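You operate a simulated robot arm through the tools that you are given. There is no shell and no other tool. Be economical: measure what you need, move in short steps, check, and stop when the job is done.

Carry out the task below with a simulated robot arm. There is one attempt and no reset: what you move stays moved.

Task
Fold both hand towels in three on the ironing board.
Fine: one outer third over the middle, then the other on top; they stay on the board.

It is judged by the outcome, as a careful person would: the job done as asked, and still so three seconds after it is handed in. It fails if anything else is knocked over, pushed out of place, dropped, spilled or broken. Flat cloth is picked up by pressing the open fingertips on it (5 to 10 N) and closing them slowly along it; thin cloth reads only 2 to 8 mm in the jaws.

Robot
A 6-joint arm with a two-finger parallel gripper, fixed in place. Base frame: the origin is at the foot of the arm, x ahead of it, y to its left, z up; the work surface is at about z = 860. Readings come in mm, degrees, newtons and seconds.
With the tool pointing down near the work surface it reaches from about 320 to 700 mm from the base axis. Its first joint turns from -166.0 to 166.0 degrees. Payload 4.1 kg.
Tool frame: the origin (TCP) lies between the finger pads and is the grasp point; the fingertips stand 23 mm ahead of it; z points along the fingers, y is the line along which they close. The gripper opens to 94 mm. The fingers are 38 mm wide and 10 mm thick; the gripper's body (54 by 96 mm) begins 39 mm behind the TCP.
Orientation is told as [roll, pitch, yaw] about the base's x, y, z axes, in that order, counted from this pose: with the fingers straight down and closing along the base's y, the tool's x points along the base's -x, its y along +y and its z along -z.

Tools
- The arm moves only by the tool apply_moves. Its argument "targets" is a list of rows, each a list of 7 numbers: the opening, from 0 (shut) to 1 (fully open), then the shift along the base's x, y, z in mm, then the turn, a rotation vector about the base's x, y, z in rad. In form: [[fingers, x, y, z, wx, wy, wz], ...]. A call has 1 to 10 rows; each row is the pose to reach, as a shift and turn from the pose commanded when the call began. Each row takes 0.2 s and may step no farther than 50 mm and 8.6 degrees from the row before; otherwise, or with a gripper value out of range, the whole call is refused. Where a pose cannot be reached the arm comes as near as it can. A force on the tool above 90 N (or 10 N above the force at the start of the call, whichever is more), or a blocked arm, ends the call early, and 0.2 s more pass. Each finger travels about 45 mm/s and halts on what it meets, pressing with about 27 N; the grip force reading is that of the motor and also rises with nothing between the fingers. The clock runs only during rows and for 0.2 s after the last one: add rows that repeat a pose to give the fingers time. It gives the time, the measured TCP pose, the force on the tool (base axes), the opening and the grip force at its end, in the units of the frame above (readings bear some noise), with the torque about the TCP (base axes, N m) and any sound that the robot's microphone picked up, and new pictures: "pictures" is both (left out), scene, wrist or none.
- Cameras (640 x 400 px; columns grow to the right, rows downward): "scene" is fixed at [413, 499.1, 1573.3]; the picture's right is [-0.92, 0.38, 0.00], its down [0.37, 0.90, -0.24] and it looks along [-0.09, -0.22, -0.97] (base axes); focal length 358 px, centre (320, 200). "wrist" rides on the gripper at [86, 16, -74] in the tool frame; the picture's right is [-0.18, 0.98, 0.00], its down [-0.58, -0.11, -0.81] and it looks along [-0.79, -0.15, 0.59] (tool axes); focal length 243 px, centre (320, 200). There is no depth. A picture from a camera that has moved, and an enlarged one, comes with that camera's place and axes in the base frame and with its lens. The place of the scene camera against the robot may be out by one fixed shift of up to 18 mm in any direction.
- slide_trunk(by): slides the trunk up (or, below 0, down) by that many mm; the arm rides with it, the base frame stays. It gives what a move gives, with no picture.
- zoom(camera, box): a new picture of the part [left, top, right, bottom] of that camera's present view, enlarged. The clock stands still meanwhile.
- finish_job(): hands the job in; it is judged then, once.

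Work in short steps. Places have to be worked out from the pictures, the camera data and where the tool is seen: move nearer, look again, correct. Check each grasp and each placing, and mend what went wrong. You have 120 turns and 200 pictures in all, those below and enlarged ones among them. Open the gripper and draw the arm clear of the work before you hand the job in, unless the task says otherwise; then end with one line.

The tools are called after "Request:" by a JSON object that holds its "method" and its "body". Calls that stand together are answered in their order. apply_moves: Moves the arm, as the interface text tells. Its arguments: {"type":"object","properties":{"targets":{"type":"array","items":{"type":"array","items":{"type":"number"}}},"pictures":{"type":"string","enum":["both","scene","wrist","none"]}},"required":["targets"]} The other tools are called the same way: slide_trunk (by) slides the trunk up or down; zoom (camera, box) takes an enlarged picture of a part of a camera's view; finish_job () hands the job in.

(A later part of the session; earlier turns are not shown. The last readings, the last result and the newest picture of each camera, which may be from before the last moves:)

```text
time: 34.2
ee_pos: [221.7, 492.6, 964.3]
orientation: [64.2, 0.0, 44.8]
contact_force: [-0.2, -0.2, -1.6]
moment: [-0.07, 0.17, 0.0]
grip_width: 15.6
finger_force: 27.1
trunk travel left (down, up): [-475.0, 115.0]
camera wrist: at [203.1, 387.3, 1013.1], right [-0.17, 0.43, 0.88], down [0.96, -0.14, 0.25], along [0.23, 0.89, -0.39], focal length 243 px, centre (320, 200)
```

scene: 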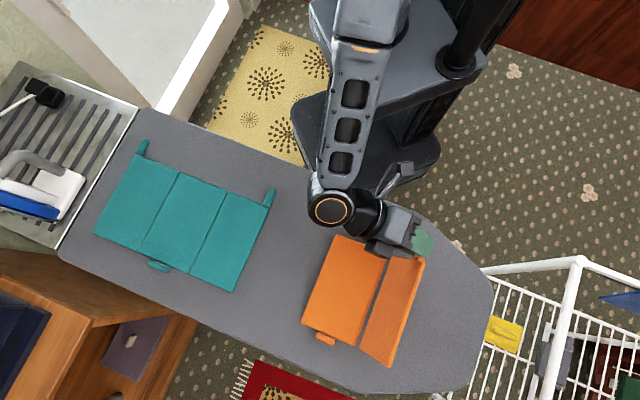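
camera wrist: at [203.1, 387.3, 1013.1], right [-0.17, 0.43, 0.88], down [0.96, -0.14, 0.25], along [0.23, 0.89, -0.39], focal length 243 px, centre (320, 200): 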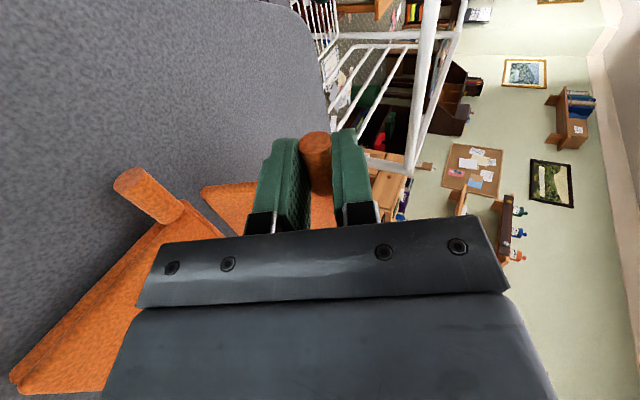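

Panel at ~64°, first third undisturbed. I open, withdraw along the fingers, and begin turning the tool for the second bite.

Request:
{"method": "apply_moves", "body": {"targets": [[0.3, 0, 0, 0, 0, 0, 0], [0.4, 0, 0, 0, 0, 0, 0], [0.45, 16, -16, 11, 0, 0, 0], [0.45, 32, -32, 22, 0, 0, 0], [0.45, 32, -32, 45, -0.09, -0.09, 0], [0.45, 32, -32, 70, -0.19, -0.19, 0], [0.45, 28, -28, 80, -0.295, -0.295, 0], [0.45, 18, -18, 80, -0.4, -0.4, 0], [0.45, 8, -8, 80, -0.505, -0.505, 0]], "pictures": "scene"}}

Request:
{"method": "apply_moves", "body": {"targets": [[0.45, -8, 8, 0, -0.105, -0.105, 0], [0.45, -18, 18, 0, -0.21, -0.21, 0], [0.45, -28, 28, -5, -0.315, -0.315, 0], [0.45, -36, 36, -10, -0.42, -0.42, 0], [0.45, -42, 42, -15, -0.525, -0.525, 0], [0.45, -42, 42, -15, -0.593, -0.593, 0]]}}

```text
time: 36.2
ee_pos: [229.6, 486.1, 1045.3]
orientation: [22.9, -0.1, 45.0]
contact_force: [-0.2, -0.5, -0.6]
moment: [-0.03, -0.02, -0.02]
grip_width: 42.2
finger_force: 0.0
trunk travel left (down, up): [-475.0, 115.0]
```

scene: 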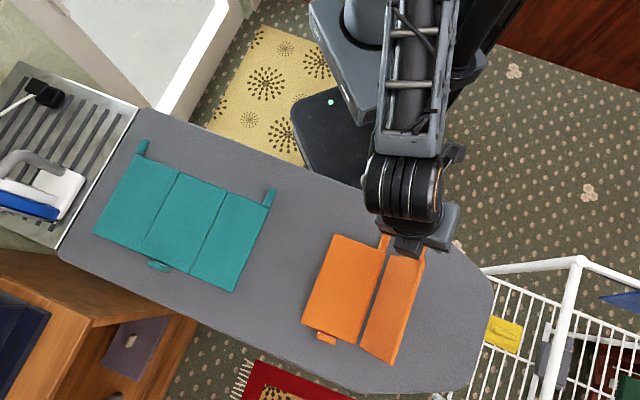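

```text
time: 37.6
ee_pos: [187.0, 527.9, 1030.2]
orientation: [-25.2, -0.1, 44.8]
contact_force: [-0.2, 0.4, -0.5]
moment: [-0.01, -0.01, -0.04]
grip_width: 42.4
finger_force: 0.1
trunk travel left (down, up): [-475.0, 115.0]
camera wrist: at [93.9, 496.7, 1092.0], right [-0.5, 0.76, -0.42], down [0.24, 0.58, 0.78], along [0.83, 0.29, -0.47], focal length 243 px, centre (320, 200)
```

scene: 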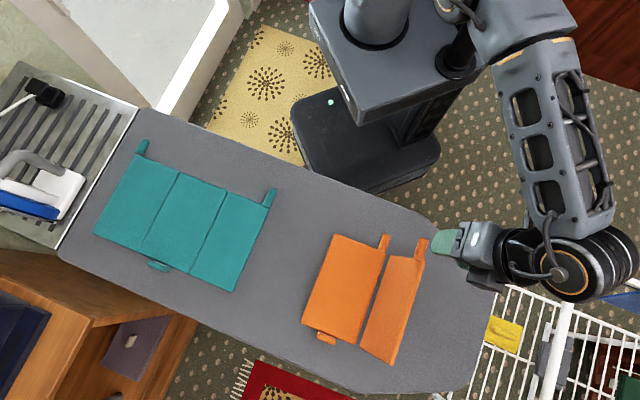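
wrist: 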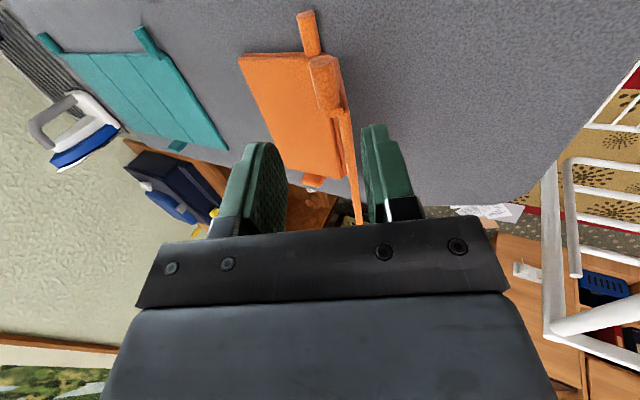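

Panel still upright, peg lined up between the fingers (est. e≈204, z≈950). I move in along the tool axis and grip.

Request:
{"method": "apply_moves", "body": {"targets": [[0.45, 10, -11, -32, 0, 0, 0], [0.45, 19.5, -21.7, -64, 0, 0, 0], [0.2, 19.5, -21.7, -64, 0, 0, 0], [0, 19.5, -21.7, -64, 0, 0, 0], [0, 19.5, -21.7, -64, 0, 0, 0]], "pictures": "wrist"}}

```text
time: 38.8
ee_pos: [206.4, 504.2, 965.2]
orientation: [-25.0, -0.1, 45.0]
contact_force: [0.0, -0.2, -0.4]
moment: [-0.1, 0.1, 0.05]
grip_width: 15.3
finger_force: 27.1
trunk travel left (down, up): [-475.0, 115.0]
camera wrist: at [113.2, 474.5, 1028.0], right [-0.5, 0.76, -0.42], down [0.24, 0.58, 0.78], along [0.83, 0.29, -0.47], focal length 243 px, centre (320, 200)
```

wrist: 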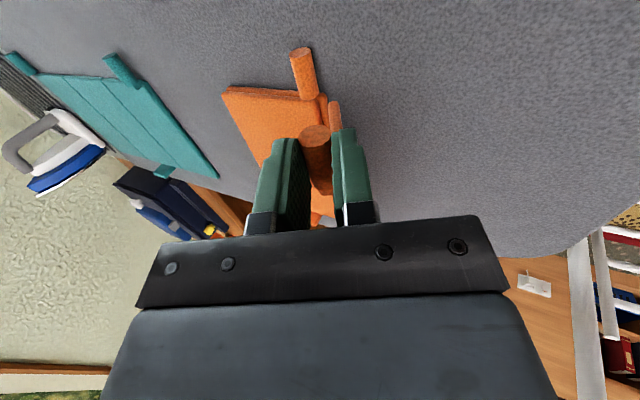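

Firm grip again. I swing the second panel over to ~130°.

Request:
{"method": "apply_moves", "body": {"targets": [[0, 10.2, -10.2, 5.4, 0.0987, 0.0987, 0], [0, 20.9, -20.9, 8.7, 0.1974, 0.1974, 0], [0, 31.9, -31.9, 9.8, 0.2961, 0.2961, 0], [0, 42.8, -42.8, 8.8, 0.3948, 0.3948, 0], [0, 53.5, -53.5, 5.6, 0.4935, 0.4935, 0], [0, 63.8, -63.8, 0.3, 0.5922, 0.5922, 0], [0, 73.5, -73.5, -6.9, 0.6909, 0.6909, 0], [0, 82.4, -82.4, -15.9, 0.7896, 0.7896, 0]]}}

```text
time: 40.6
ee_pos: [286.9, 422.9, 948.8]
orientation: [39.1, 0.2, 45.1]
contact_force: [3.6, -1.1, 4.2]
moment: [0.13, 0.06, -0.17]
grip_width: 15.4
finger_force: 26.4
trunk travel left (down, up): [-475.0, 115.0]
camera wrist: at [251.4, 335.3, 1018.9], right [-0.41, 0.67, 0.62], down [0.83, -0.01, 0.55], along [0.38, 0.74, -0.56], focal length 243 px, centre (320, 200)
```

scene: 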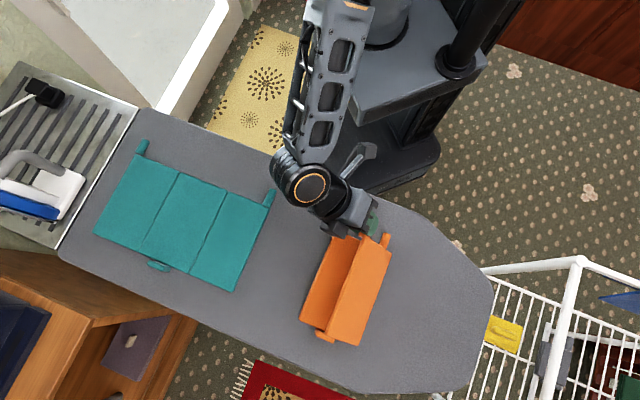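
wrist: 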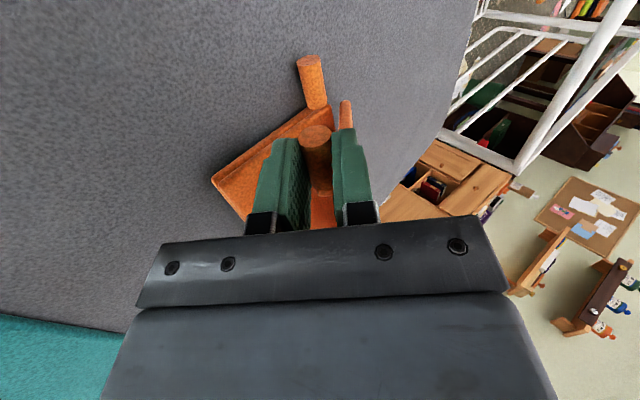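

Second panel is past vertical over the first. I open, withdraw sideways, raise and come vertical over its middle for pressing.

Request:
{"method": "apply_moves", "body": {"targets": [[0.3, 0, 0, 0, 0, 0, 0], [0.4, 0, 0, 0, 0, 0, 0], [0.4, -20, -20, 0, 0, 0, 0], [0.4, -40, -40, 5, -0.06, -0.06, 0], [0.3, -40, -40, 50, -0.16, -0.16, 0], [0.1, -40, -40, 90, -0.26, -0.26, 0], [0, -12, -6, 90, -0.36, -0.36, 0], [0, 15, 28, 90, -0.46, -0.46, 0], [0, 42, 62, 90, -0.48, -0.48, 0], [0, 70, 97, 80, -0.48, -0.48, 0]]}}

```text
time: 42.8
ee_pos: [359.0, 521.0, 1029.1]
orientation: [0.0, 0.1, 45.0]
contact_force: [0.4, 0.3, 0.8]
moment: [0.01, 0.01, 0.04]
grip_width: 0.0
finger_force: 26.7
trunk travel left (down, up): [-475.0, 115.0]
camera wrist: at [287.1, 469.3, 1105.2], right [-0.56, 0.83, 0.0], down [0.49, 0.34, 0.81], along [0.67, 0.45, -0.59], focal length 243 px, centre (320, 200)
```

scene: 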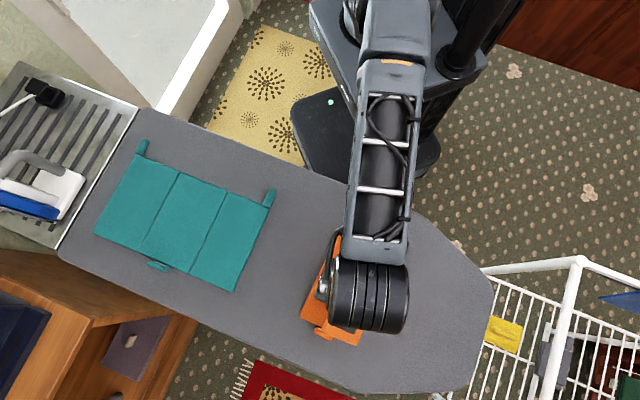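
wrist: 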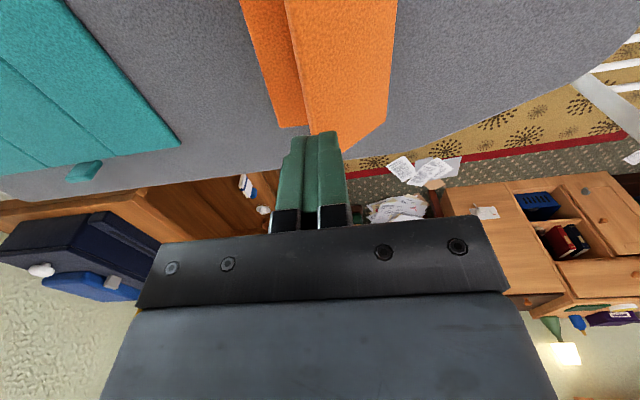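

I shift 8 mm inward and press down slowly.

Request:
{"method": "apply_moves", "body": {"targets": [[0, -5.7, 5.7, -20, 0, 0, 0], [0, -5.7, 5.7, -45, 0, 0, 0], [0, -5.7, 5.7, -62, 0, 0, 0], [0, -5.7, 5.7, -78, 0, 0, 0], [0, -5.7, 5.7, -92, 0, 0, 0], [0, -5.7, 5.7, -104, 0, 0, 0]]}}

```text
time: 44.2
ee_pos: [354.1, 525.7, 925.2]
orientation: [0.1, 0.0, 45.0]
contact_force: [0.1, 0.0, 0.0]
moment: [-0.02, 0.0, 0.02]
grip_width: 0.0
finger_force: 26.8
trunk travel left (down, up): [-475.0, 115.0]
camera wrist: at [281.1, 474.5, 1001.4], right [-0.56, 0.83, 0.0], down [0.49, 0.33, 0.81], along [0.67, 0.46, -0.59], focal length 243 px, centre (320, 200)
```

scene: 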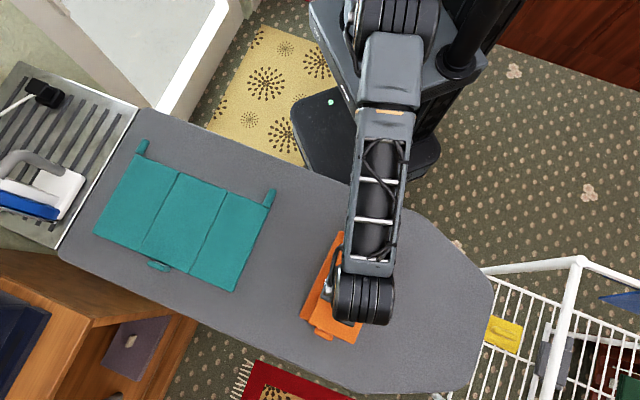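
wrist: 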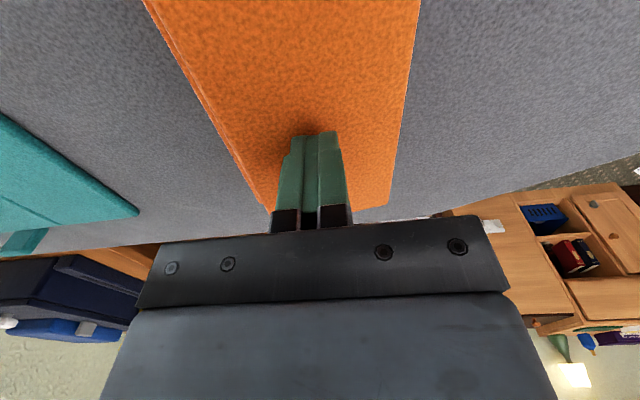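

It has come down almost flat. A last gentle press, then up.

Request:
{"method": "apply_moves", "body": {"targets": [[0, 0, 0, -8, 0, 0, 0], [0, 0, 0, -14, 0, 0, 0], [0, 0, 0, -18, 0, 0, 0]], "pictures": "none"}}

```text
time: 45.0
ee_pos: [352.9, 525.9, 912.9]
orientation: [0.1, -0.4, 45.0]
contact_force: [-0.7, 0.5, 19.7]
moment: [-0.26, 0.19, -0.02]
grip_width: 0.0
finger_force: 26.9
trunk travel left (down, up): [-475.0, 115.0]
```

Pressed flat (20 N). Now I rise and travel to the teal towel's far tab (est. x 633, y 81), in two calls.

Request:
{"method": "apply_moves", "body": {"targets": [[0, 0, 0, 45, 0, 0, 0], [0, 0, 0, 90, 0, 0, 0], [0.1, 20, -32, 105, 0, 0, 0], [0.2, 43, -68, 110, 0, 0, 0], [0.3, 66, -104, 110, 0, 0, 0], [0.45, 89, -141, 110, 0, 0, 0], [0.45, 112, -178, 110, 0, 0, 0], [0.45, 135, -214, 110, 0, 0, 0], [0.45, 158, -250, 110, 0, 0, 0], [0.45, 181, -287, 110, 0, 0, 0]]}}

Request:
{"method": "apply_moves", "body": {"targets": [[0.45, 23, -36, 0, 0, 0, 0], [0.45, 46, -72, -20, 0, 0, 0], [0.45, 69, -109, -35, 0, 0, 0], [0.45, 98, -157, -45, 0, 0, 0]]}}

```text
time: 47.2
ee_pos: [534.7, 238.7, 1018.8]
orientation: [0.1, 0.0, 45.0]
contact_force: [-0.5, -0.6, 0.3]
moment: [0.0, 0.01, -0.04]
grip_width: 42.3
finger_force: 0.0
trunk travel left (down, up): [-475.0, 115.0]
camera wrist: at [462.2, 186.7, 1094.8], right [-0.56, 0.83, 0.0], down [0.49, 0.33, 0.81], along [0.66, 0.46, -0.59], focal length 243 px, centre (320, 200)
```

scene: 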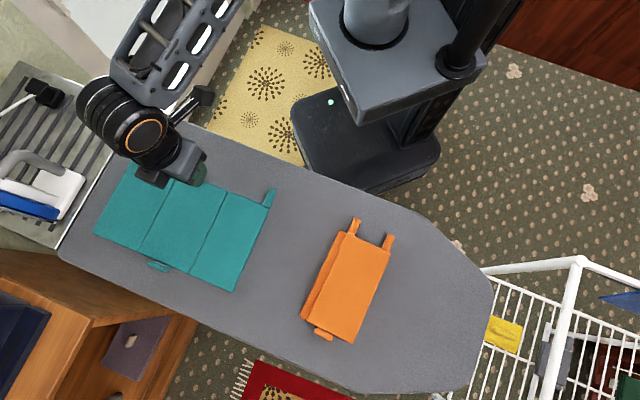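
wrist: 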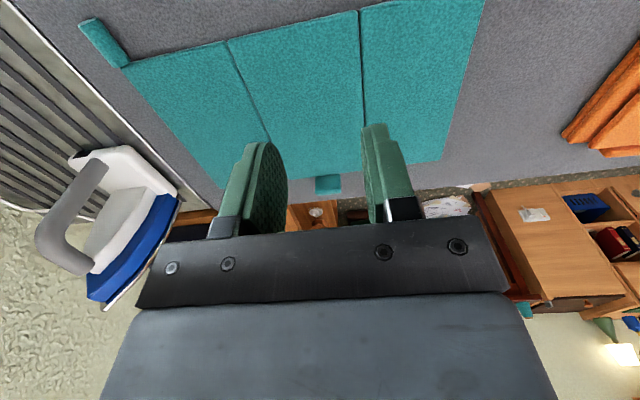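

```text
refused: row 4 steps farther than a row can; nothing moved
```

The orange towel looks well folded. From the wrist view the teal far peg is at e≈−384, s≈495–527; I go over it.

Request:
{"method": "apply_moves", "body": {"targets": [[0.45, 24, -39, 0, 0, 0, 0], [0.45, 48, -78, -15, 0, 0, 0], [0.45, 72, -116, -35, 0, 0, 0], [0.45, 94, -153, -60, 0, 0, 0], [0.45, 94, -153, -69, 0, 0, 0]]}}

```text
time: 48.4
ee_pos: [629.7, 84.5, 949.6]
orientation: [0.1, 0.0, 44.9]
contact_force: [0.7, -0.1, 0.4]
moment: [0.0, 0.02, -0.01]
grip_width: 42.2
finger_force: 0.1
trunk travel left (down, up): [-475.0, 115.0]
camera wrist: at [557.0, 33.1, 1024.8], right [-0.56, 0.83, 0.0], down [0.49, 0.33, 0.81], along [0.66, 0.46, -0.59], focal length 243 px, centre (320, 200)
```

scene: 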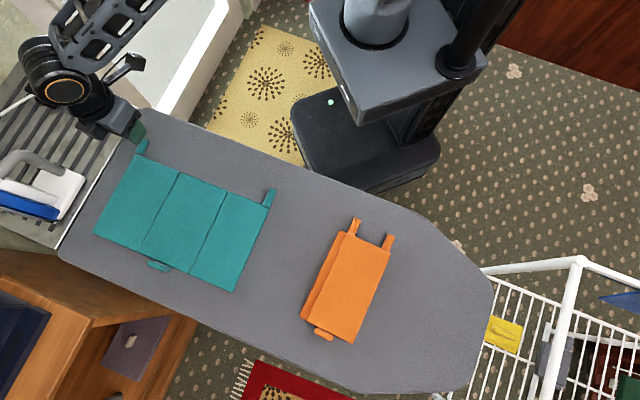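
wrist: 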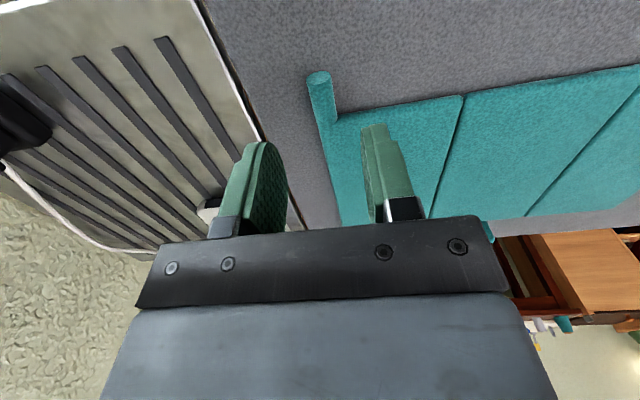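

Aligned with the peg, 20 mm clear of the iron rest. I descend and grip.

Request:
{"method": "apply_moves", "body": {"targets": [[0.4, 0, 0, -35, 0, 0, 0], [0.4, 0, 0, -61, 0, 0, 0], [0.2, 0, 0, -61, 0, 0, 0], [0, 0, 0, -61, 0, 0, 0], [0, 0, 0, -61, 0, 0, 0]], "pictures": "wrist"}}

```text
time: 49.6
ee_pos: [626.7, 86.0, 888.2]
orientation: [0.2, 0.0, 44.9]
contact_force: [-1.6, -0.7, 0.9]
moment: [-0.02, 0.02, 0.32]
grip_width: 15.4
finger_force: 27.0
trunk travel left (down, up): [-475.0, 115.0]
camera wrist: at [555.8, 33.6, 964.1], right [-0.56, 0.83, 0.0], down [0.49, 0.33, 0.81], along [0.66, 0.46, -0.59], focal length 243 px, centre (320, 200)
```

wrist: 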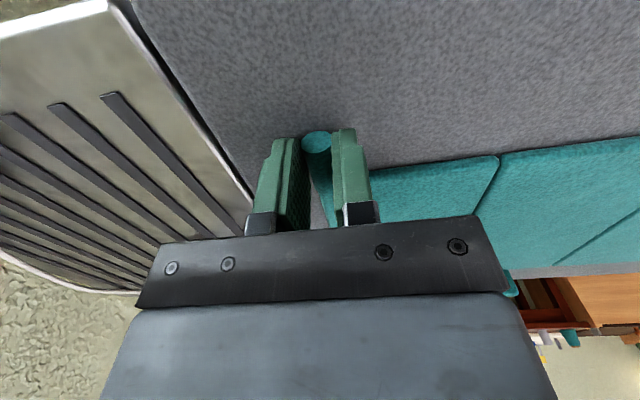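

Gripped. I lift and turn this panel to 64°.

Request:
{"method": "apply_moves", "body": {"targets": [[0, -2.3, 2.3, 13, -0.0987, -0.0987, 0], [0, -5.9, 5.9, 25.5, -0.1974, -0.1974, 0], [0, -10.7, 10.7, 37.1, -0.2961, -0.2961, 0], [0, -16.5, 16.5, 47.7, -0.3948, -0.3948, 0], [0, -23.4, 23.4, 57.1, -0.4935, -0.4935, 0], [0, -31.1, 31.1, 65, -0.5922, -0.5922, 0], [0, -39.6, 39.6, 71.3, -0.6909, -0.6909, 0], [0, -48.6, 48.6, 75.9, -0.7896, -0.7896, 0]]}}

```text
time: 51.4
ee_pos: [580.0, 133.7, 964.6]
orientation: [-64.0, 0.0, 45.0]
contact_force: [-1.3, -0.8, 1.7]
moment: [-0.03, 0.13, -0.14]
grip_width: 15.4
finger_force: 26.8
trunk travel left (down, up): [-475.0, 115.0]
camera wrist: at [466.7, 123.7, 983.2], right [-0.17, 0.43, -0.88], down [-0.07, 0.89, 0.45], along [0.98, 0.14, -0.12], focal length 243 px, centre (320, 200)
```

scene: 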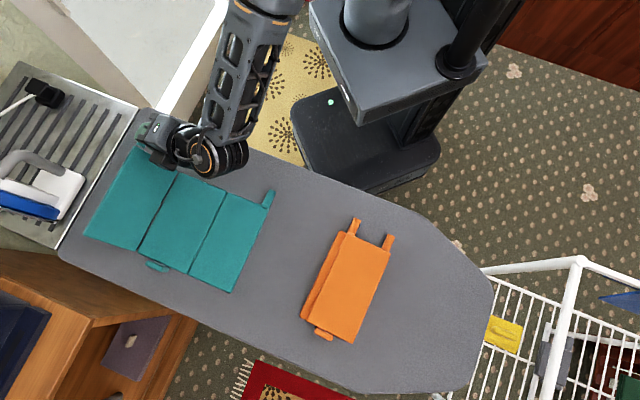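
wrist: 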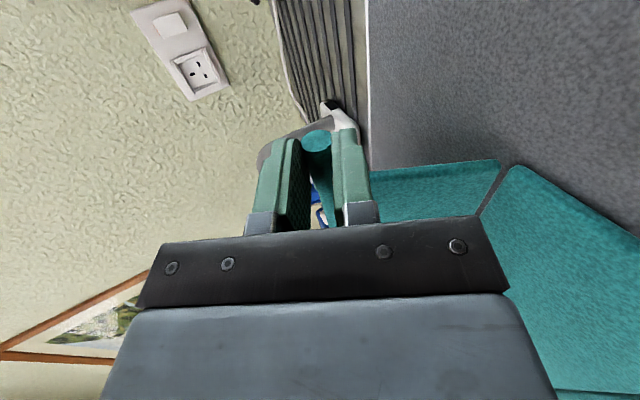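

Panel up at ~64°. I release, withdraw, and re‑tilt the tool for the second bite (mirrored from the orange one).

Request:
{"method": "apply_moves", "body": {"targets": [[0.3, 0, 0, 0, 0, 0, 0], [0.4, 0, 0, 0, 0, 0, 0], [0.45, -16, 16, 11, 0, 0, 0], [0.45, -32, 32, 22, 0, 0, 0], [0.45, -32, 32, 45, 0.09, 0.09, 0], [0.45, -32, 32, 70, 0.19, 0.19, 0], [0.45, -28, 28, 80, 0.295, 0.295, 0], [0.45, -18, 18, 80, 0.4, 0.4, 0], [0.45, -8, 8, 80, 0.505, 0.505, 0]], "pictures": "scene"}}

Request:
{"method": "apply_moves", "body": {"targets": [[0.45, 8, -8, 0, 0.105, 0.105, 0], [0.45, 18, -18, 0, 0.21, 0.21, 0], [0.45, 28, -28, -5, 0.315, 0.315, 0], [0.45, 36, -36, -10, 0.42, 0.42, 0], [0.45, 40, -41, -15, 0.525, 0.525, 0], [0.45, 40, -41, -20, 0.593, 0.593, 0]]}}

```text
time: 53.4
ee_pos: [571.1, 142.5, 1042.5]
orientation: [-22.9, 0.0, 44.9]
contact_force: [-0.3, -0.4, -0.6]
moment: [0.01, -0.01, -0.02]
grip_width: 42.5
finger_force: 0.0
trunk travel left (down, up): [-475.0, 115.0]
```

scene: 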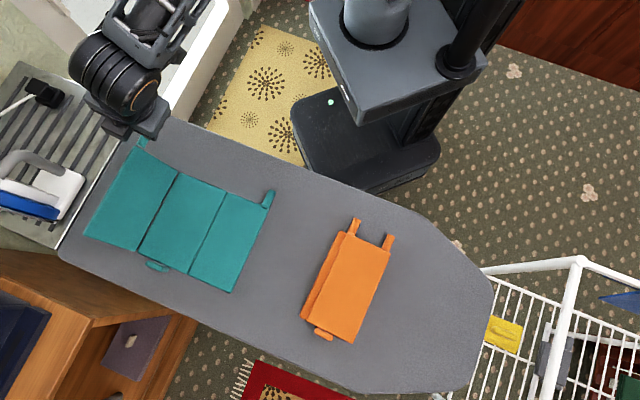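

```text
time: 54.8
ee_pos: [611.6, 101.2, 1023.4]
orientation: [25.1, 0.1, 45.0]
contact_force: [0.0, -0.3, -0.6]
moment: [0.02, 0.01, -0.03]
grip_width: 42.2
finger_force: 0.1
trunk travel left (down, up): [-475.0, 115.0]
camera wrist: at [563.1, 26.0, 1099.5], right [-0.5, 0.76, 0.42], down [0.72, 0.1, 0.68], along [0.48, 0.64, -0.6], focal length 243 px, centre (320, 200)
```

scene: 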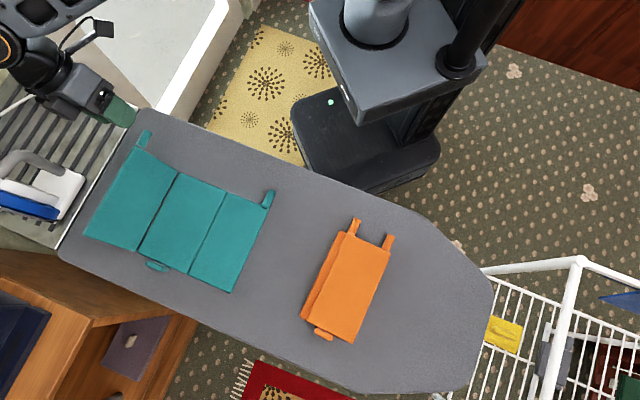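
wrist: 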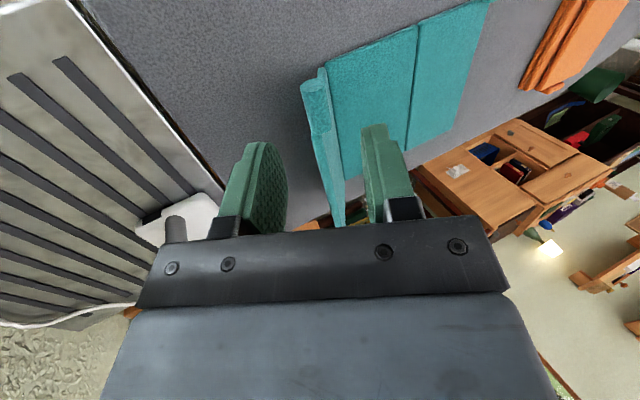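

Peg at e≈−333, z≈952; hinge at e≈−287. I move in and grip.

Request:
{"method": "apply_moves", "body": {"targets": [[0.45, -7.5, 7.3, -28, 0, 0, 0], [0.45, -14.8, 14.6, -56, 0, 0, 0], [0.2, -14.8, 14.6, -56, 0, 0, 0], [0, -14.8, 14.6, -56, 0, 0, 0], [0, -14.8, 14.6, -56, 0, 0, 0]], "pictures": "wrist"}}

```text
time: 56.0
ee_pos: [597.7, 116.9, 968.3]
orientation: [25.1, 0.1, 45.0]
contact_force: [1.2, -0.1, -0.5]
moment: [0.07, -0.05, -0.04]
grip_width: 15.6
finger_force: 26.9
trunk travel left (down, up): [-475.0, 115.0]
camera wrist: at [548.5, 41.0, 1043.7], right [-0.5, 0.76, 0.42], down [0.72, 0.1, 0.68], along [0.48, 0.64, -0.6], focal length 243 px, centre (320, 200)
```

wrist: 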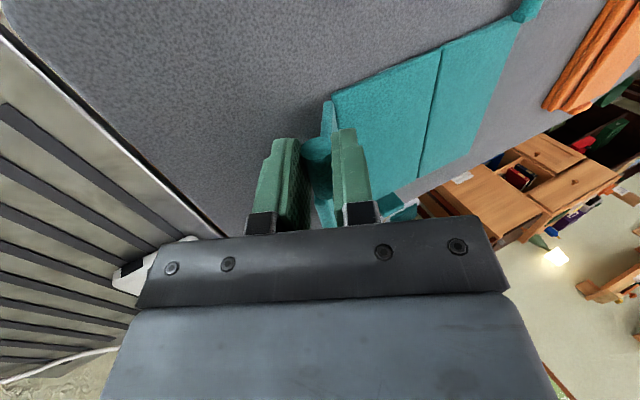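

Same situation as with the orange towel; I use the same arc.

Request:
{"method": "apply_moves", "body": {"targets": [[0, -10.6, 10.6, 6, -0.0987, -0.0987, 0], [0, -21.6, 21.6, 10, -0.1974, -0.1974, 0], [0, -32.9, 32.9, 12, -0.2961, -0.2961, 0], [0, -44.3, 44.3, 11.5, -0.3948, -0.3948, 0], [0, -55.4, 55.4, 8.5, -0.4935, -0.4935, 0], [0, -66.1, 66.1, 3.2, -0.5922, -0.5922, 0], [0, -76.3, 76.3, -4, -0.6909, -0.6909, 0], [0, -85.5, 85.5, -13, -0.7896, -0.7896, 0]]}}

```text
time: 57.8
ee_pos: [509.1, 203.1, 955.9]
orientation: [-39.1, -0.1, 45.1]
contact_force: [-9.4, 13.1, 18.1]
moment: [0.41, -0.3, 0.56]
grip_width: 15.5
finger_force: 27.3
trunk travel left (down, up): [-475.0, 115.0]
camera wrist: at [406.7, 181.5, 1004.5], right [-0.41, 0.67, -0.62], down [0.11, 0.71, 0.7], along [0.91, 0.22, -0.36], focal length 243 px, centre (320, 200)
```

scene: 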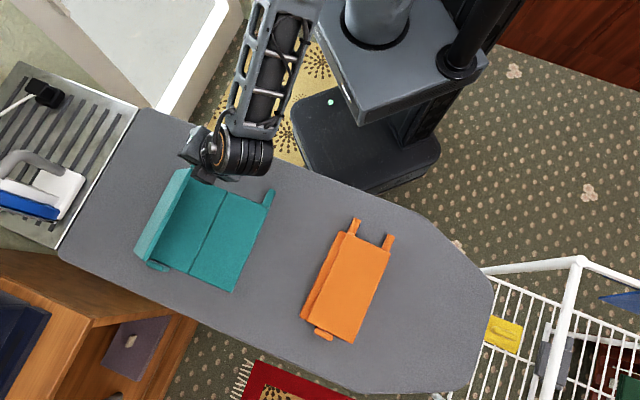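
wrist: 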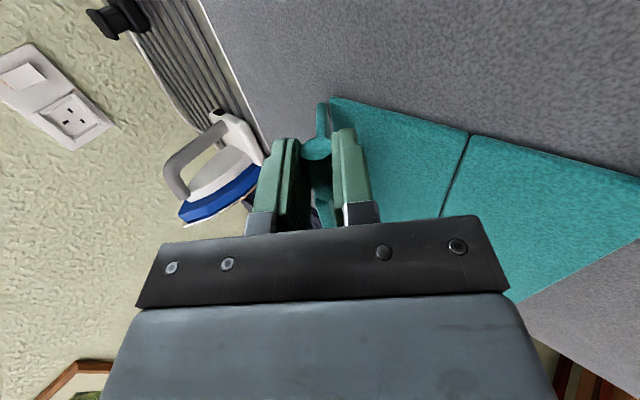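

The panel is over past vertical though with some strain (18 N). I release and withdraw sideways, then look.

Request:
{"method": "apply_moves", "body": {"targets": [[0.25, 0, 0, 0, 0, 0, 0], [0.4, 0, 0, 0, 0, 0, 0], [0.4, -14, -14, 0, 0, 0, 0], [0.4, -30, -30, 0, 0, 0, 0], [0.4, -40, -40, 10, 0, 0, 0], [0.4, -40, -40, 40, 0.09, 0.09, 0]]}}

```text
time: 59.2
ee_pos: [471.6, 161.8, 994.1]
orientation: [-31.6, 0.0, 45.1]
contact_force: [0.1, 0.9, 0.6]
moment: [-0.02, -0.02, -0.03]
grip_width: 37.4
finger_force: 0.1
trunk travel left (down, up): [-475.0, 115.0]
camera wrist: at [374.2, 136.1, 1050.9], right [-0.46, 0.72, -0.51], down [0.18, 0.64, 0.74], along [0.87, 0.25, -0.43], focal length 243 px, centre (320, 200)
```

scene: 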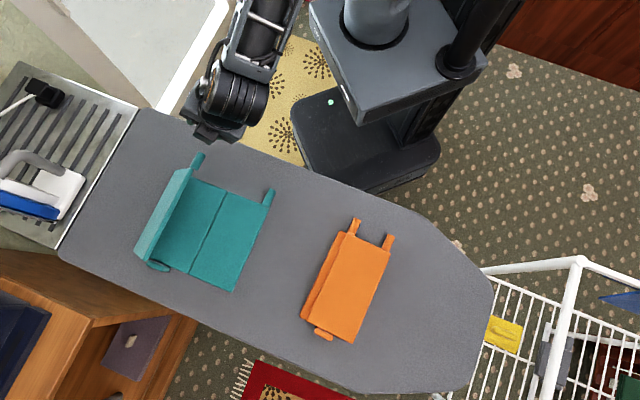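
wrist: 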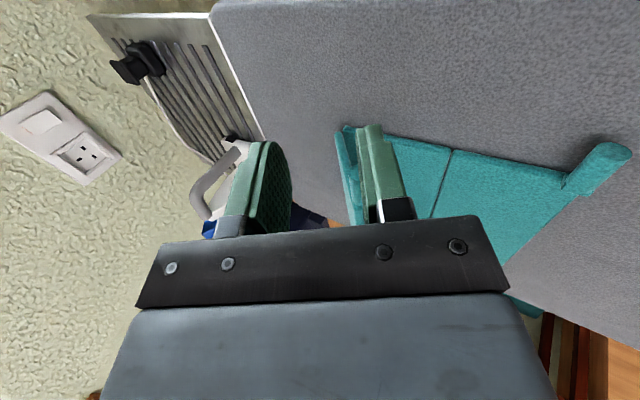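

Panel stays at ~125°. Now I come over it with closed fingers for pressing (x≈592, y≈263).

Request:
{"method": "apply_moves", "body": {"targets": [[0.2, 0, 0, 45, 0.09, 0.09, 0], [0, 22, 18, 55, 0.18, 0.18, 0], [0, 48, 40, 55, 0.27, 0.27, 0], [0, 74, 61, 55, 0.36, 0.36, 0], [0, 98, 81, 50, 0.389, 0.389, 0], [0, 121, 101, 40, 0.389, 0.389, 0]]}}

```text
time: 60.6
ee_pos: [593.0, 263.5, 1035.3]
orientation: [0.0, 0.0, 45.0]
contact_force: [-0.6, 0.2, 1.3]
moment: [0.01, 0.0, -0.03]
grip_width: 0.0
finger_force: 27.0
trunk travel left (down, up): [-475.0, 115.0]
camera wrist: at [520.8, 211.6, 1110.8], right [-0.56, 0.83, 0.0], down [0.49, 0.33, 0.81], along [0.67, 0.46, -0.59], focal length 243 px, centre (320, 200)
```

scene: 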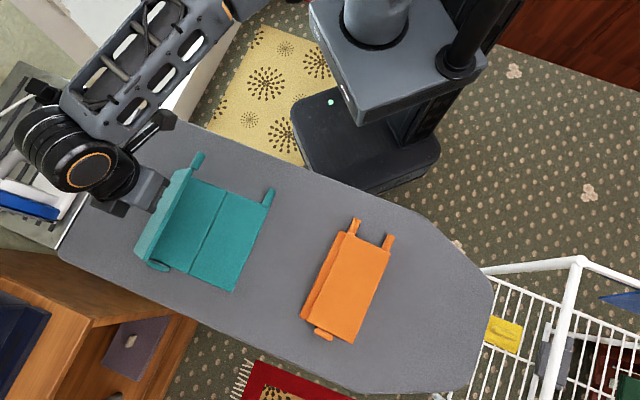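
wrist: 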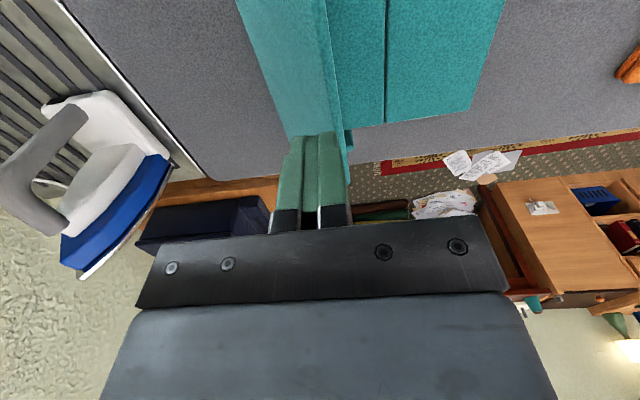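

Position matches the orange case. I press down.

Request:
{"method": "apply_moves", "body": {"targets": [[0, 0, 0, -28, 0, 0, 0], [0, 0, 0, -52, 0, 0, 0], [0, 0, 0, -70, 0, 0, 0], [0, 0, 0, -86, 0, 0, 0], [0, 0, 0, -100, 0, 0, 0], [0, 0, 0, -114, 0, 0, 0], [0, 0, 0, -125, 0, 0, 0], [0, 0, 0, -132, 0, 0, 0]]}}

```text
time: 62.4
ee_pos: [593.4, 262.5, 902.7]
orientation: [-0.1, 0.1, 45.0]
contact_force: [-0.3, -0.3, -0.2]
moment: [-0.02, 0.01, -0.03]
grip_width: 0.1
finger_force: 26.9
trunk travel left (down, up): [-475.0, 115.0]
camera wrist: at [520.5, 210.5, 978.7], right [-0.56, 0.83, 0.0], down [0.49, 0.33, 0.81], along [0.67, 0.45, -0.59], focal length 243 px, centre (320, 200)
```

scene: 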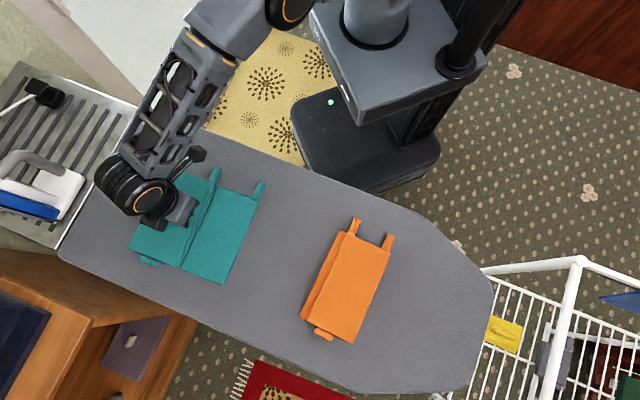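
wrist: 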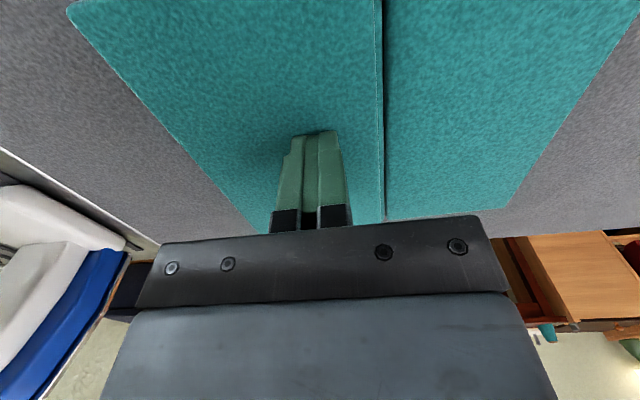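

First teal third is down. A small extra press, then over to the teal near peg (est. x 427, y 286).

Request:
{"method": "apply_moves", "body": {"targets": [[0, 0, 0, -5, 0, 0, 0], [0, 0, 0, 40, 0, 0, 0], [0, -30, 4, 75, 0, 0, 0], [0.2, -75, 10, 80, 0, 0, 0], [0.4, -120, 16, 70, 0, 0, 0], [0.45, -166, 23, 52, 0, 0, 0], [0.45, -166, 23, 52, 0, 0, 0]]}}

```text
time: 64.0
ee_pos: [424.5, 285.0, 953.9]
orientation: [-0.1, 0.0, 44.9]
contact_force: [-0.7, 0.2, 0.6]
moment: [0.03, 0.0, -0.01]
grip_width: 42.2
finger_force: 0.1
trunk travel left (down, up): [-475.0, 115.0]
camera wrist: at [353.0, 233.8, 1029.8], right [-0.56, 0.83, 0.0], down [0.49, 0.33, 0.81], along [0.67, 0.45, -0.59], focal length 243 px, centre (320, 200)
```

scene: 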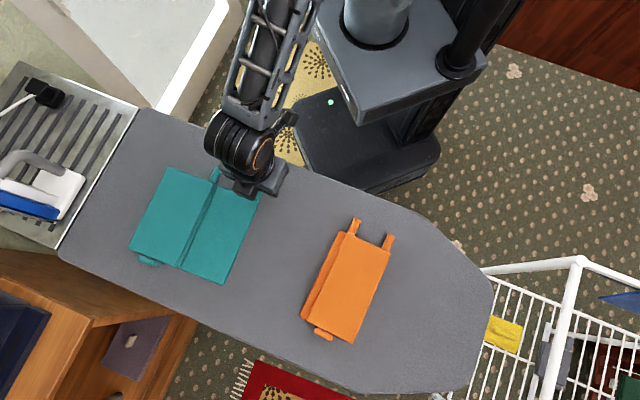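
wrist: 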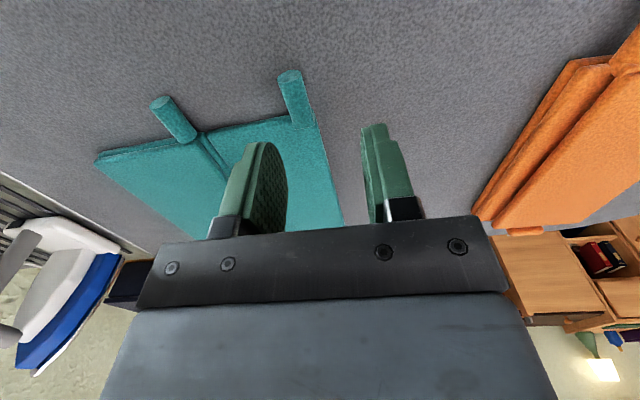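

Teal near peg at e≈−121, s≈490–526. I move onto it and grip.

Request:
{"method": "apply_moves", "body": {"targets": [[0.45, 13.8, -17.8, -8, 0, 0, 0], [0.45, 13.8, -17.8, -42, 0, 0, 0], [0.45, 13.8, -17.8, -65, 0, 0, 0], [0.2, 13.8, -17.8, -65, 0, 0, 0], [0, 13.8, -17.8, -65, 0, 0, 0], [0, 13.8, -17.8, -65, 0, 0, 0]], "pictures": "wrist"}}

```text
time: 65.4
ee_pos: [439.1, 266.6, 888.6]
orientation: [-0.1, 0.0, 45.0]
contact_force: [-0.5, 0.3, -0.2]
moment: [0.07, -0.04, 0.22]
grip_width: 15.5
finger_force: 27.1
trunk travel left (down, up): [-475.0, 115.0]
camera wrist: at [367.6, 215.9, 965.1], right [-0.56, 0.83, 0.0], down [0.49, 0.34, 0.81], along [0.67, 0.45, -0.59], focal length 243 px, centre (320, 200)
```

wrist: 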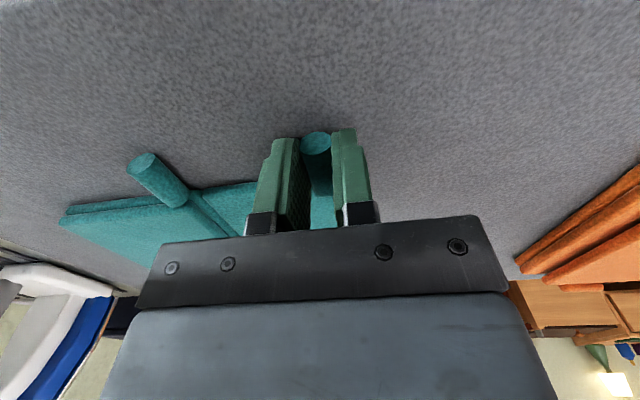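

Gripped like the orange one. Same lift to 64°.

Request:
{"method": "apply_moves", "body": {"targets": [[0, 2.3, -2.3, 13, 0.0987, 0.0987, 0], [0, 5.9, -5.9, 25.5, 0.1974, 0.1974, 0], [0, 10.7, -10.7, 37.1, 0.2961, 0.2961, 0], [0, 16.5, -16.5, 47.7, 0.3948, 0.3948, 0], [0, 23.4, -23.4, 57.1, 0.4935, 0.4935, 0], [0, 31.1, -31.1, 65, 0.5922, 0.5922, 0], [0, 39.6, -39.6, 71.3, 0.6909, 0.6909, 0], [0, 48.6, -48.6, 75.9, 0.7896, 0.7896, 0]]}}

```text
time: 67.2
ee_pos: [490.2, 218.1, 967.1]
orientation: [64.0, 0.0, 45.1]
contact_force: [-0.5, 0.4, -1.6]
moment: [-0.04, -0.08, -0.08]
grip_width: 15.3
finger_force: 26.6
trunk travel left (down, up): [-475.0, 115.0]
camera wrist: at [471.2, 112.5, 1014.9], right [-0.17, 0.44, 0.88], down [0.96, -0.14, 0.26], along [0.23, 0.89, -0.39], focal length 243 px, centre (320, 200)
```

scene: 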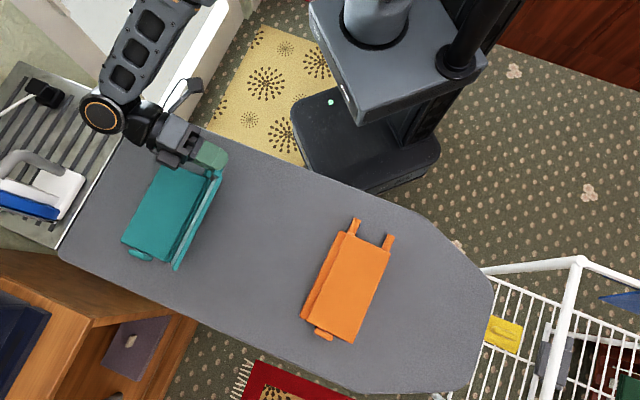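
wrist: 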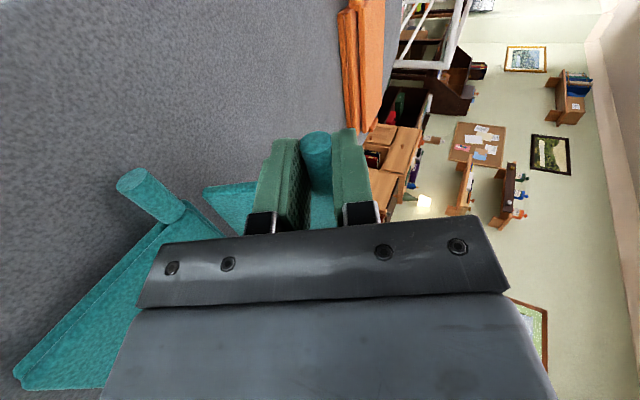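

Good. Same release, withdrawal and re‑tilt as with the orange second panel.

Request:
{"method": "apply_moves", "body": {"targets": [[0.3, 0, 0, 0, 0, 0, 0], [0.4, 0, 0, 0, 0, 0, 0], [0.45, 16, -16, 11, 0, 0, 0], [0.45, 32, -32, 22, 0, 0, 0], [0.45, 32, -32, 45, -0.09, -0.09, 0], [0.45, 32, -32, 70, -0.19, -0.19, 0], [0.45, 28, -28, 80, -0.295, -0.295, 0], [0.45, 18, -18, 80, -0.4, -0.4, 0], [0.45, 8, -8, 80, -0.505, -0.505, 0]], "pictures": "none"}}

Request:
{"method": "apply_moves", "body": {"targets": [[0.45, -8, 8, 0, -0.105, -0.105, 0], [0.45, -18, 18, 0, -0.21, -0.21, 0], [0.45, -28, 28, -5, -0.315, -0.315, 0], [0.45, -36, 36, -10, -0.42, -0.42, 0], [0.45, -42, 42, -15, -0.525, -0.525, 0], [0.45, -42, 42, -15, -0.593, -0.593, 0]]}}

```text
time: 69.2
ee_pos: [496.9, 210.8, 1046.8]
orientation: [22.9, 0.0, 45.0]
contact_force: [-0.9, 0.0, 0.3]
moment: [0.02, -0.03, 0.04]
grip_width: 42.1
finger_force: 0.1
trunk travel left (down, up): [-475.0, 115.0]
```

```text
time: 70.6
ee_pos: [454.7, 253.1, 1030.9]
orientation: [-25.2, -0.1, 45.1]
contact_force: [0.0, -0.2, 1.0]
moment: [-0.03, 0.02, -0.01]
grip_width: 42.3
finger_force: 0.1
trunk travel left (down, up): [-475.0, 115.0]
camera wrist: at [361.0, 222.9, 1092.6], right [-0.5, 0.76, -0.42], down [0.24, 0.58, 0.78], along [0.83, 0.29, -0.47], focal length 243 px, centre (320, 200)
```

scene: 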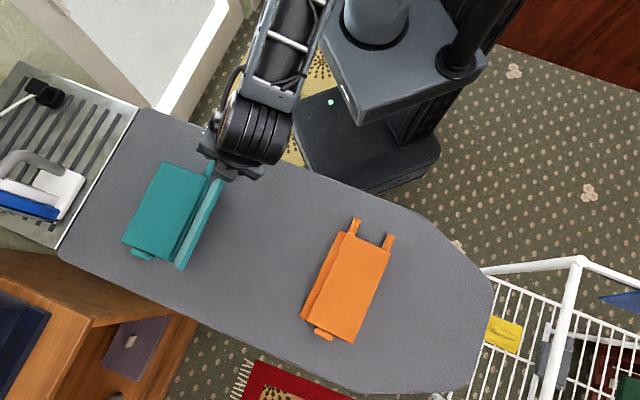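
wrist: 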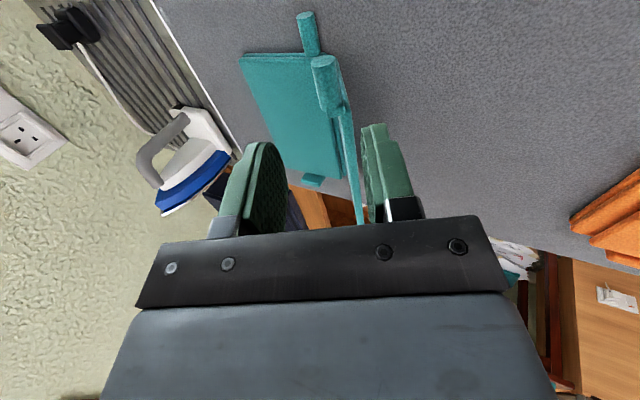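

View is the same as before at this stage. I move in along the axis and grip.

Request:
{"method": "apply_moves", "body": {"targets": [[0.45, 10, -11, -32, 0, 0, 0], [0.45, 19.5, -21.7, -66, 0, 0, 0], [0.2, 19.5, -21.7, -66, 0, 0, 0], [0, 19.5, -21.7, -66, 0, 0, 0], [0, 19.5, -21.7, -66, 0, 0, 0]], "pictures": "wrist"}}

```text
time: 71.8
ee_pos: [474.6, 230.7, 963.6]
orientation: [-25.0, 0.1, 45.0]
contact_force: [-0.3, -0.2, -0.8]
moment: [-0.11, 0.11, 0.11]
grip_width: 15.6
finger_force: 26.8
trunk travel left (down, up): [-475.0, 115.0]
camera wrist: at [381.3, 201.0, 1025.8], right [-0.5, 0.76, -0.42], down [0.24, 0.58, 0.78], along [0.83, 0.29, -0.47], focal length 243 px, centre (320, 200)
```

wrist: 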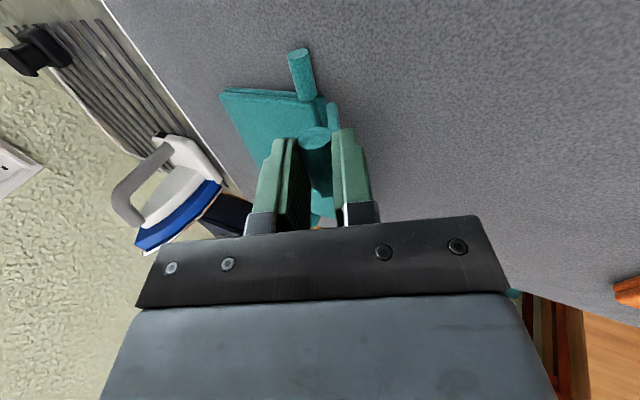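

Gripped. Same swing to ~130°.

Request:
{"method": "apply_moves", "body": {"targets": [[0, 10.2, -10.2, 5.4, 0.0987, 0.0987, 0], [0, 20.9, -20.9, 8.7, 0.1974, 0.1974, 0], [0, 31.9, -31.9, 9.8, 0.2961, 0.2961, 0], [0, 42.8, -42.8, 8.8, 0.3948, 0.3948, 0], [0, 53.5, -53.5, 5.6, 0.4935, 0.4935, 0], [0, 63.8, -63.8, 0.3, 0.5922, 0.5922, 0], [0, 73.5, -73.5, -6.9, 0.6909, 0.6909, 0], [0, 82.4, -82.4, -15.9, 0.7896, 0.7896, 0]]}}

```text
time: 73.6
ee_pos: [554.8, 149.0, 947.2]
orientation: [39.2, 0.2, 45.1]
contact_force: [1.4, -0.8, 2.1]
moment: [-0.01, 0.11, -0.07]
grip_width: 15.7
finger_force: 27.4
trunk travel left (down, up): [-475.0, 115.0]
camera wrist: at [519.3, 61.7, 1016.8], right [-0.41, 0.67, 0.62], down [0.83, -0.01, 0.55], along [0.37, 0.74, -0.56], focal length 243 px, centre (320, 200)
```

scene: 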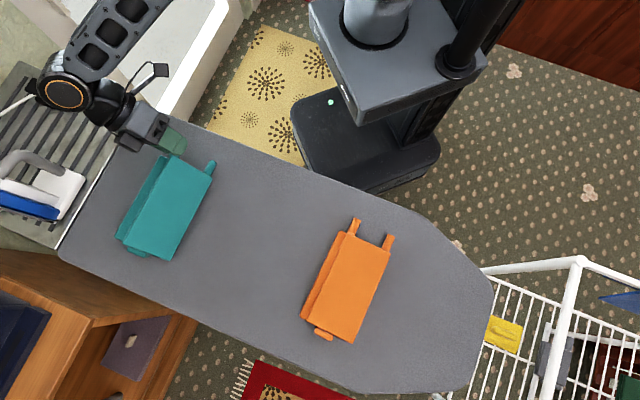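
wrist: 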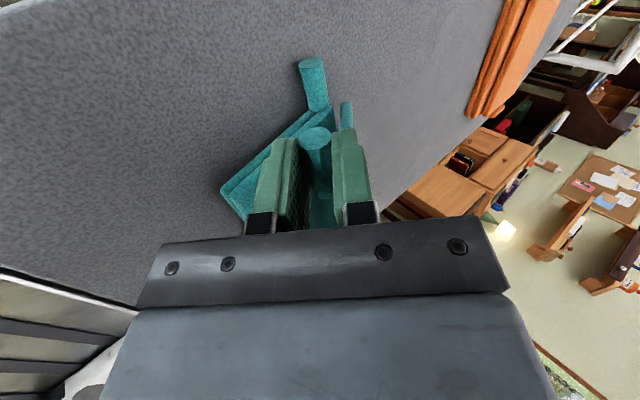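

Same as before. Release, withdraw sideways, rise and come above the panel for pressing.

Request:
{"method": "apply_moves", "body": {"targets": [[0.3, 0, 0, 0, 0, 0, 0], [0.4, 0, 0, 0, 0, 0, 0], [0.4, -20, -20, 0, 0, 0, 0], [0.4, -40, -40, 5, -0.06, -0.06, 0], [0.3, -40, -40, 50, -0.16, -0.16, 0], [0.1, -40, -40, 90, -0.26, -0.26, 0], [0, -17, -8, 90, -0.36, -0.36, 0], [0, 6, 24, 90, -0.46, -0.46, 0], [0, 29, 56, 90, -0.48, -0.48, 0], [0, 52, 89, 80, -0.48, -0.48, 0]]}}

```text
time: 75.8
ee_pos: [610.2, 237.7, 1028.2]
orientation: [-0.1, 0.1, 44.9]
contact_force: [-0.3, -0.5, -0.2]
moment: [-0.01, 0.03, -0.03]
grip_width: 0.0
finger_force: 27.1
trunk travel left (down, up): [-475.0, 115.0]
camera wrist: at [538.0, 185.9, 1104.5], right [-0.56, 0.83, 0.0], down [0.49, 0.33, 0.81], along [0.67, 0.45, -0.59], focal length 243 px, centre (320, 200)
```

scene: 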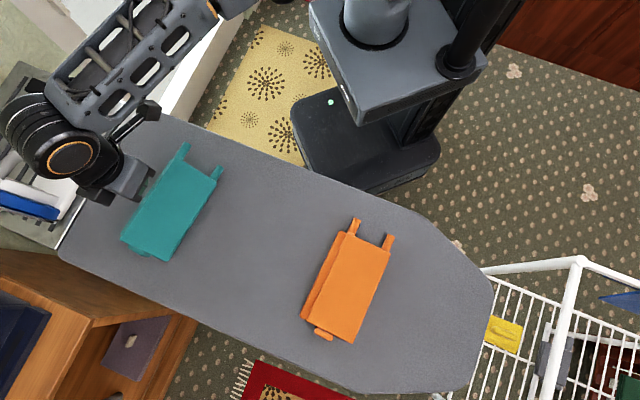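
wrist: 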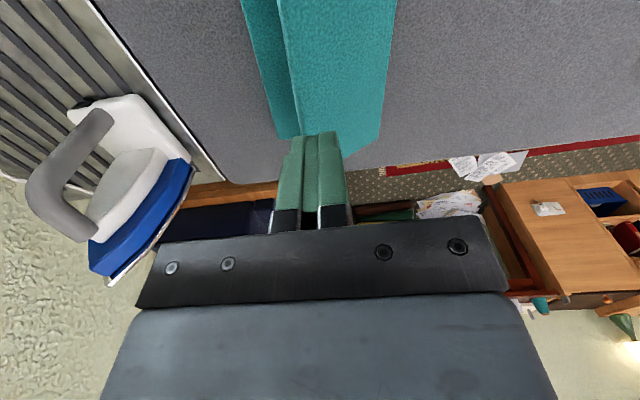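

Tips are over the panel just inside its edge. I press down.

Request:
{"method": "apply_moves", "body": {"targets": [[0, -2, 2, -25, 0, 0, 0], [0, -2, 2, -48, 0, 0, 0], [0, -2, 2, -65, 0, 0, 0], [0, -2, 2, -80, 0, 0, 0], [0, -2, 2, -94, 0, 0, 0], [0, -2, 2, -106, 0, 0, 0], [0, -2, 2, -114, 0, 0, 0], [0, -2, 2, -119, 0, 0, 0]]}}

```text
time: 77.6
ee_pos: [606.2, 238.1, 911.6]
orientation: [-0.1, -0.1, 45.0]
contact_force: [0.3, -0.8, 8.2]
moment: [-0.12, 0.08, 0.0]
grip_width: 0.1
finger_force: 27.1
trunk travel left (down, up): [-475.0, 115.0]
camera wrist: at [534.7, 187.6, 987.3], right [-0.56, 0.83, 0.0], down [0.49, 0.33, 0.81], along [0.67, 0.46, -0.59], focal length 243 px, centre (320, 200)
```

scene: 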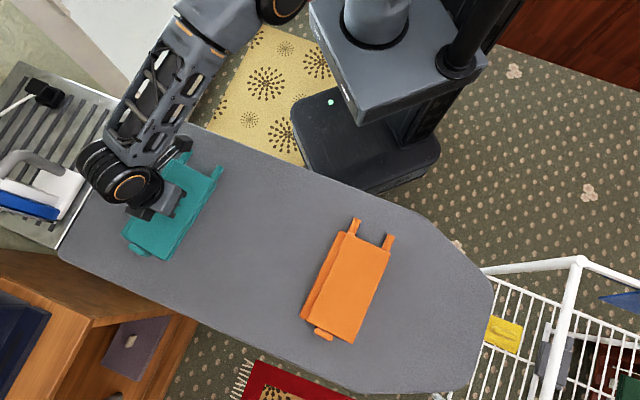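
wrist: 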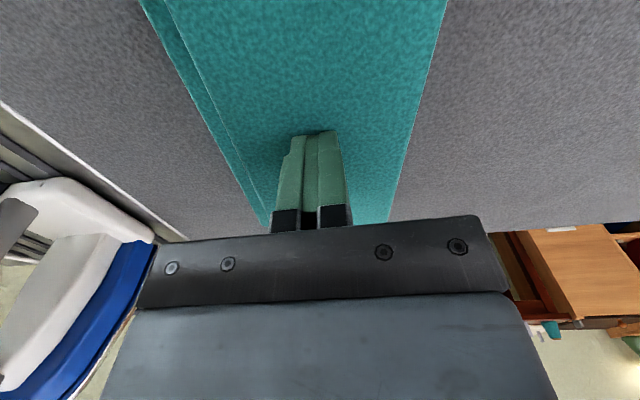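

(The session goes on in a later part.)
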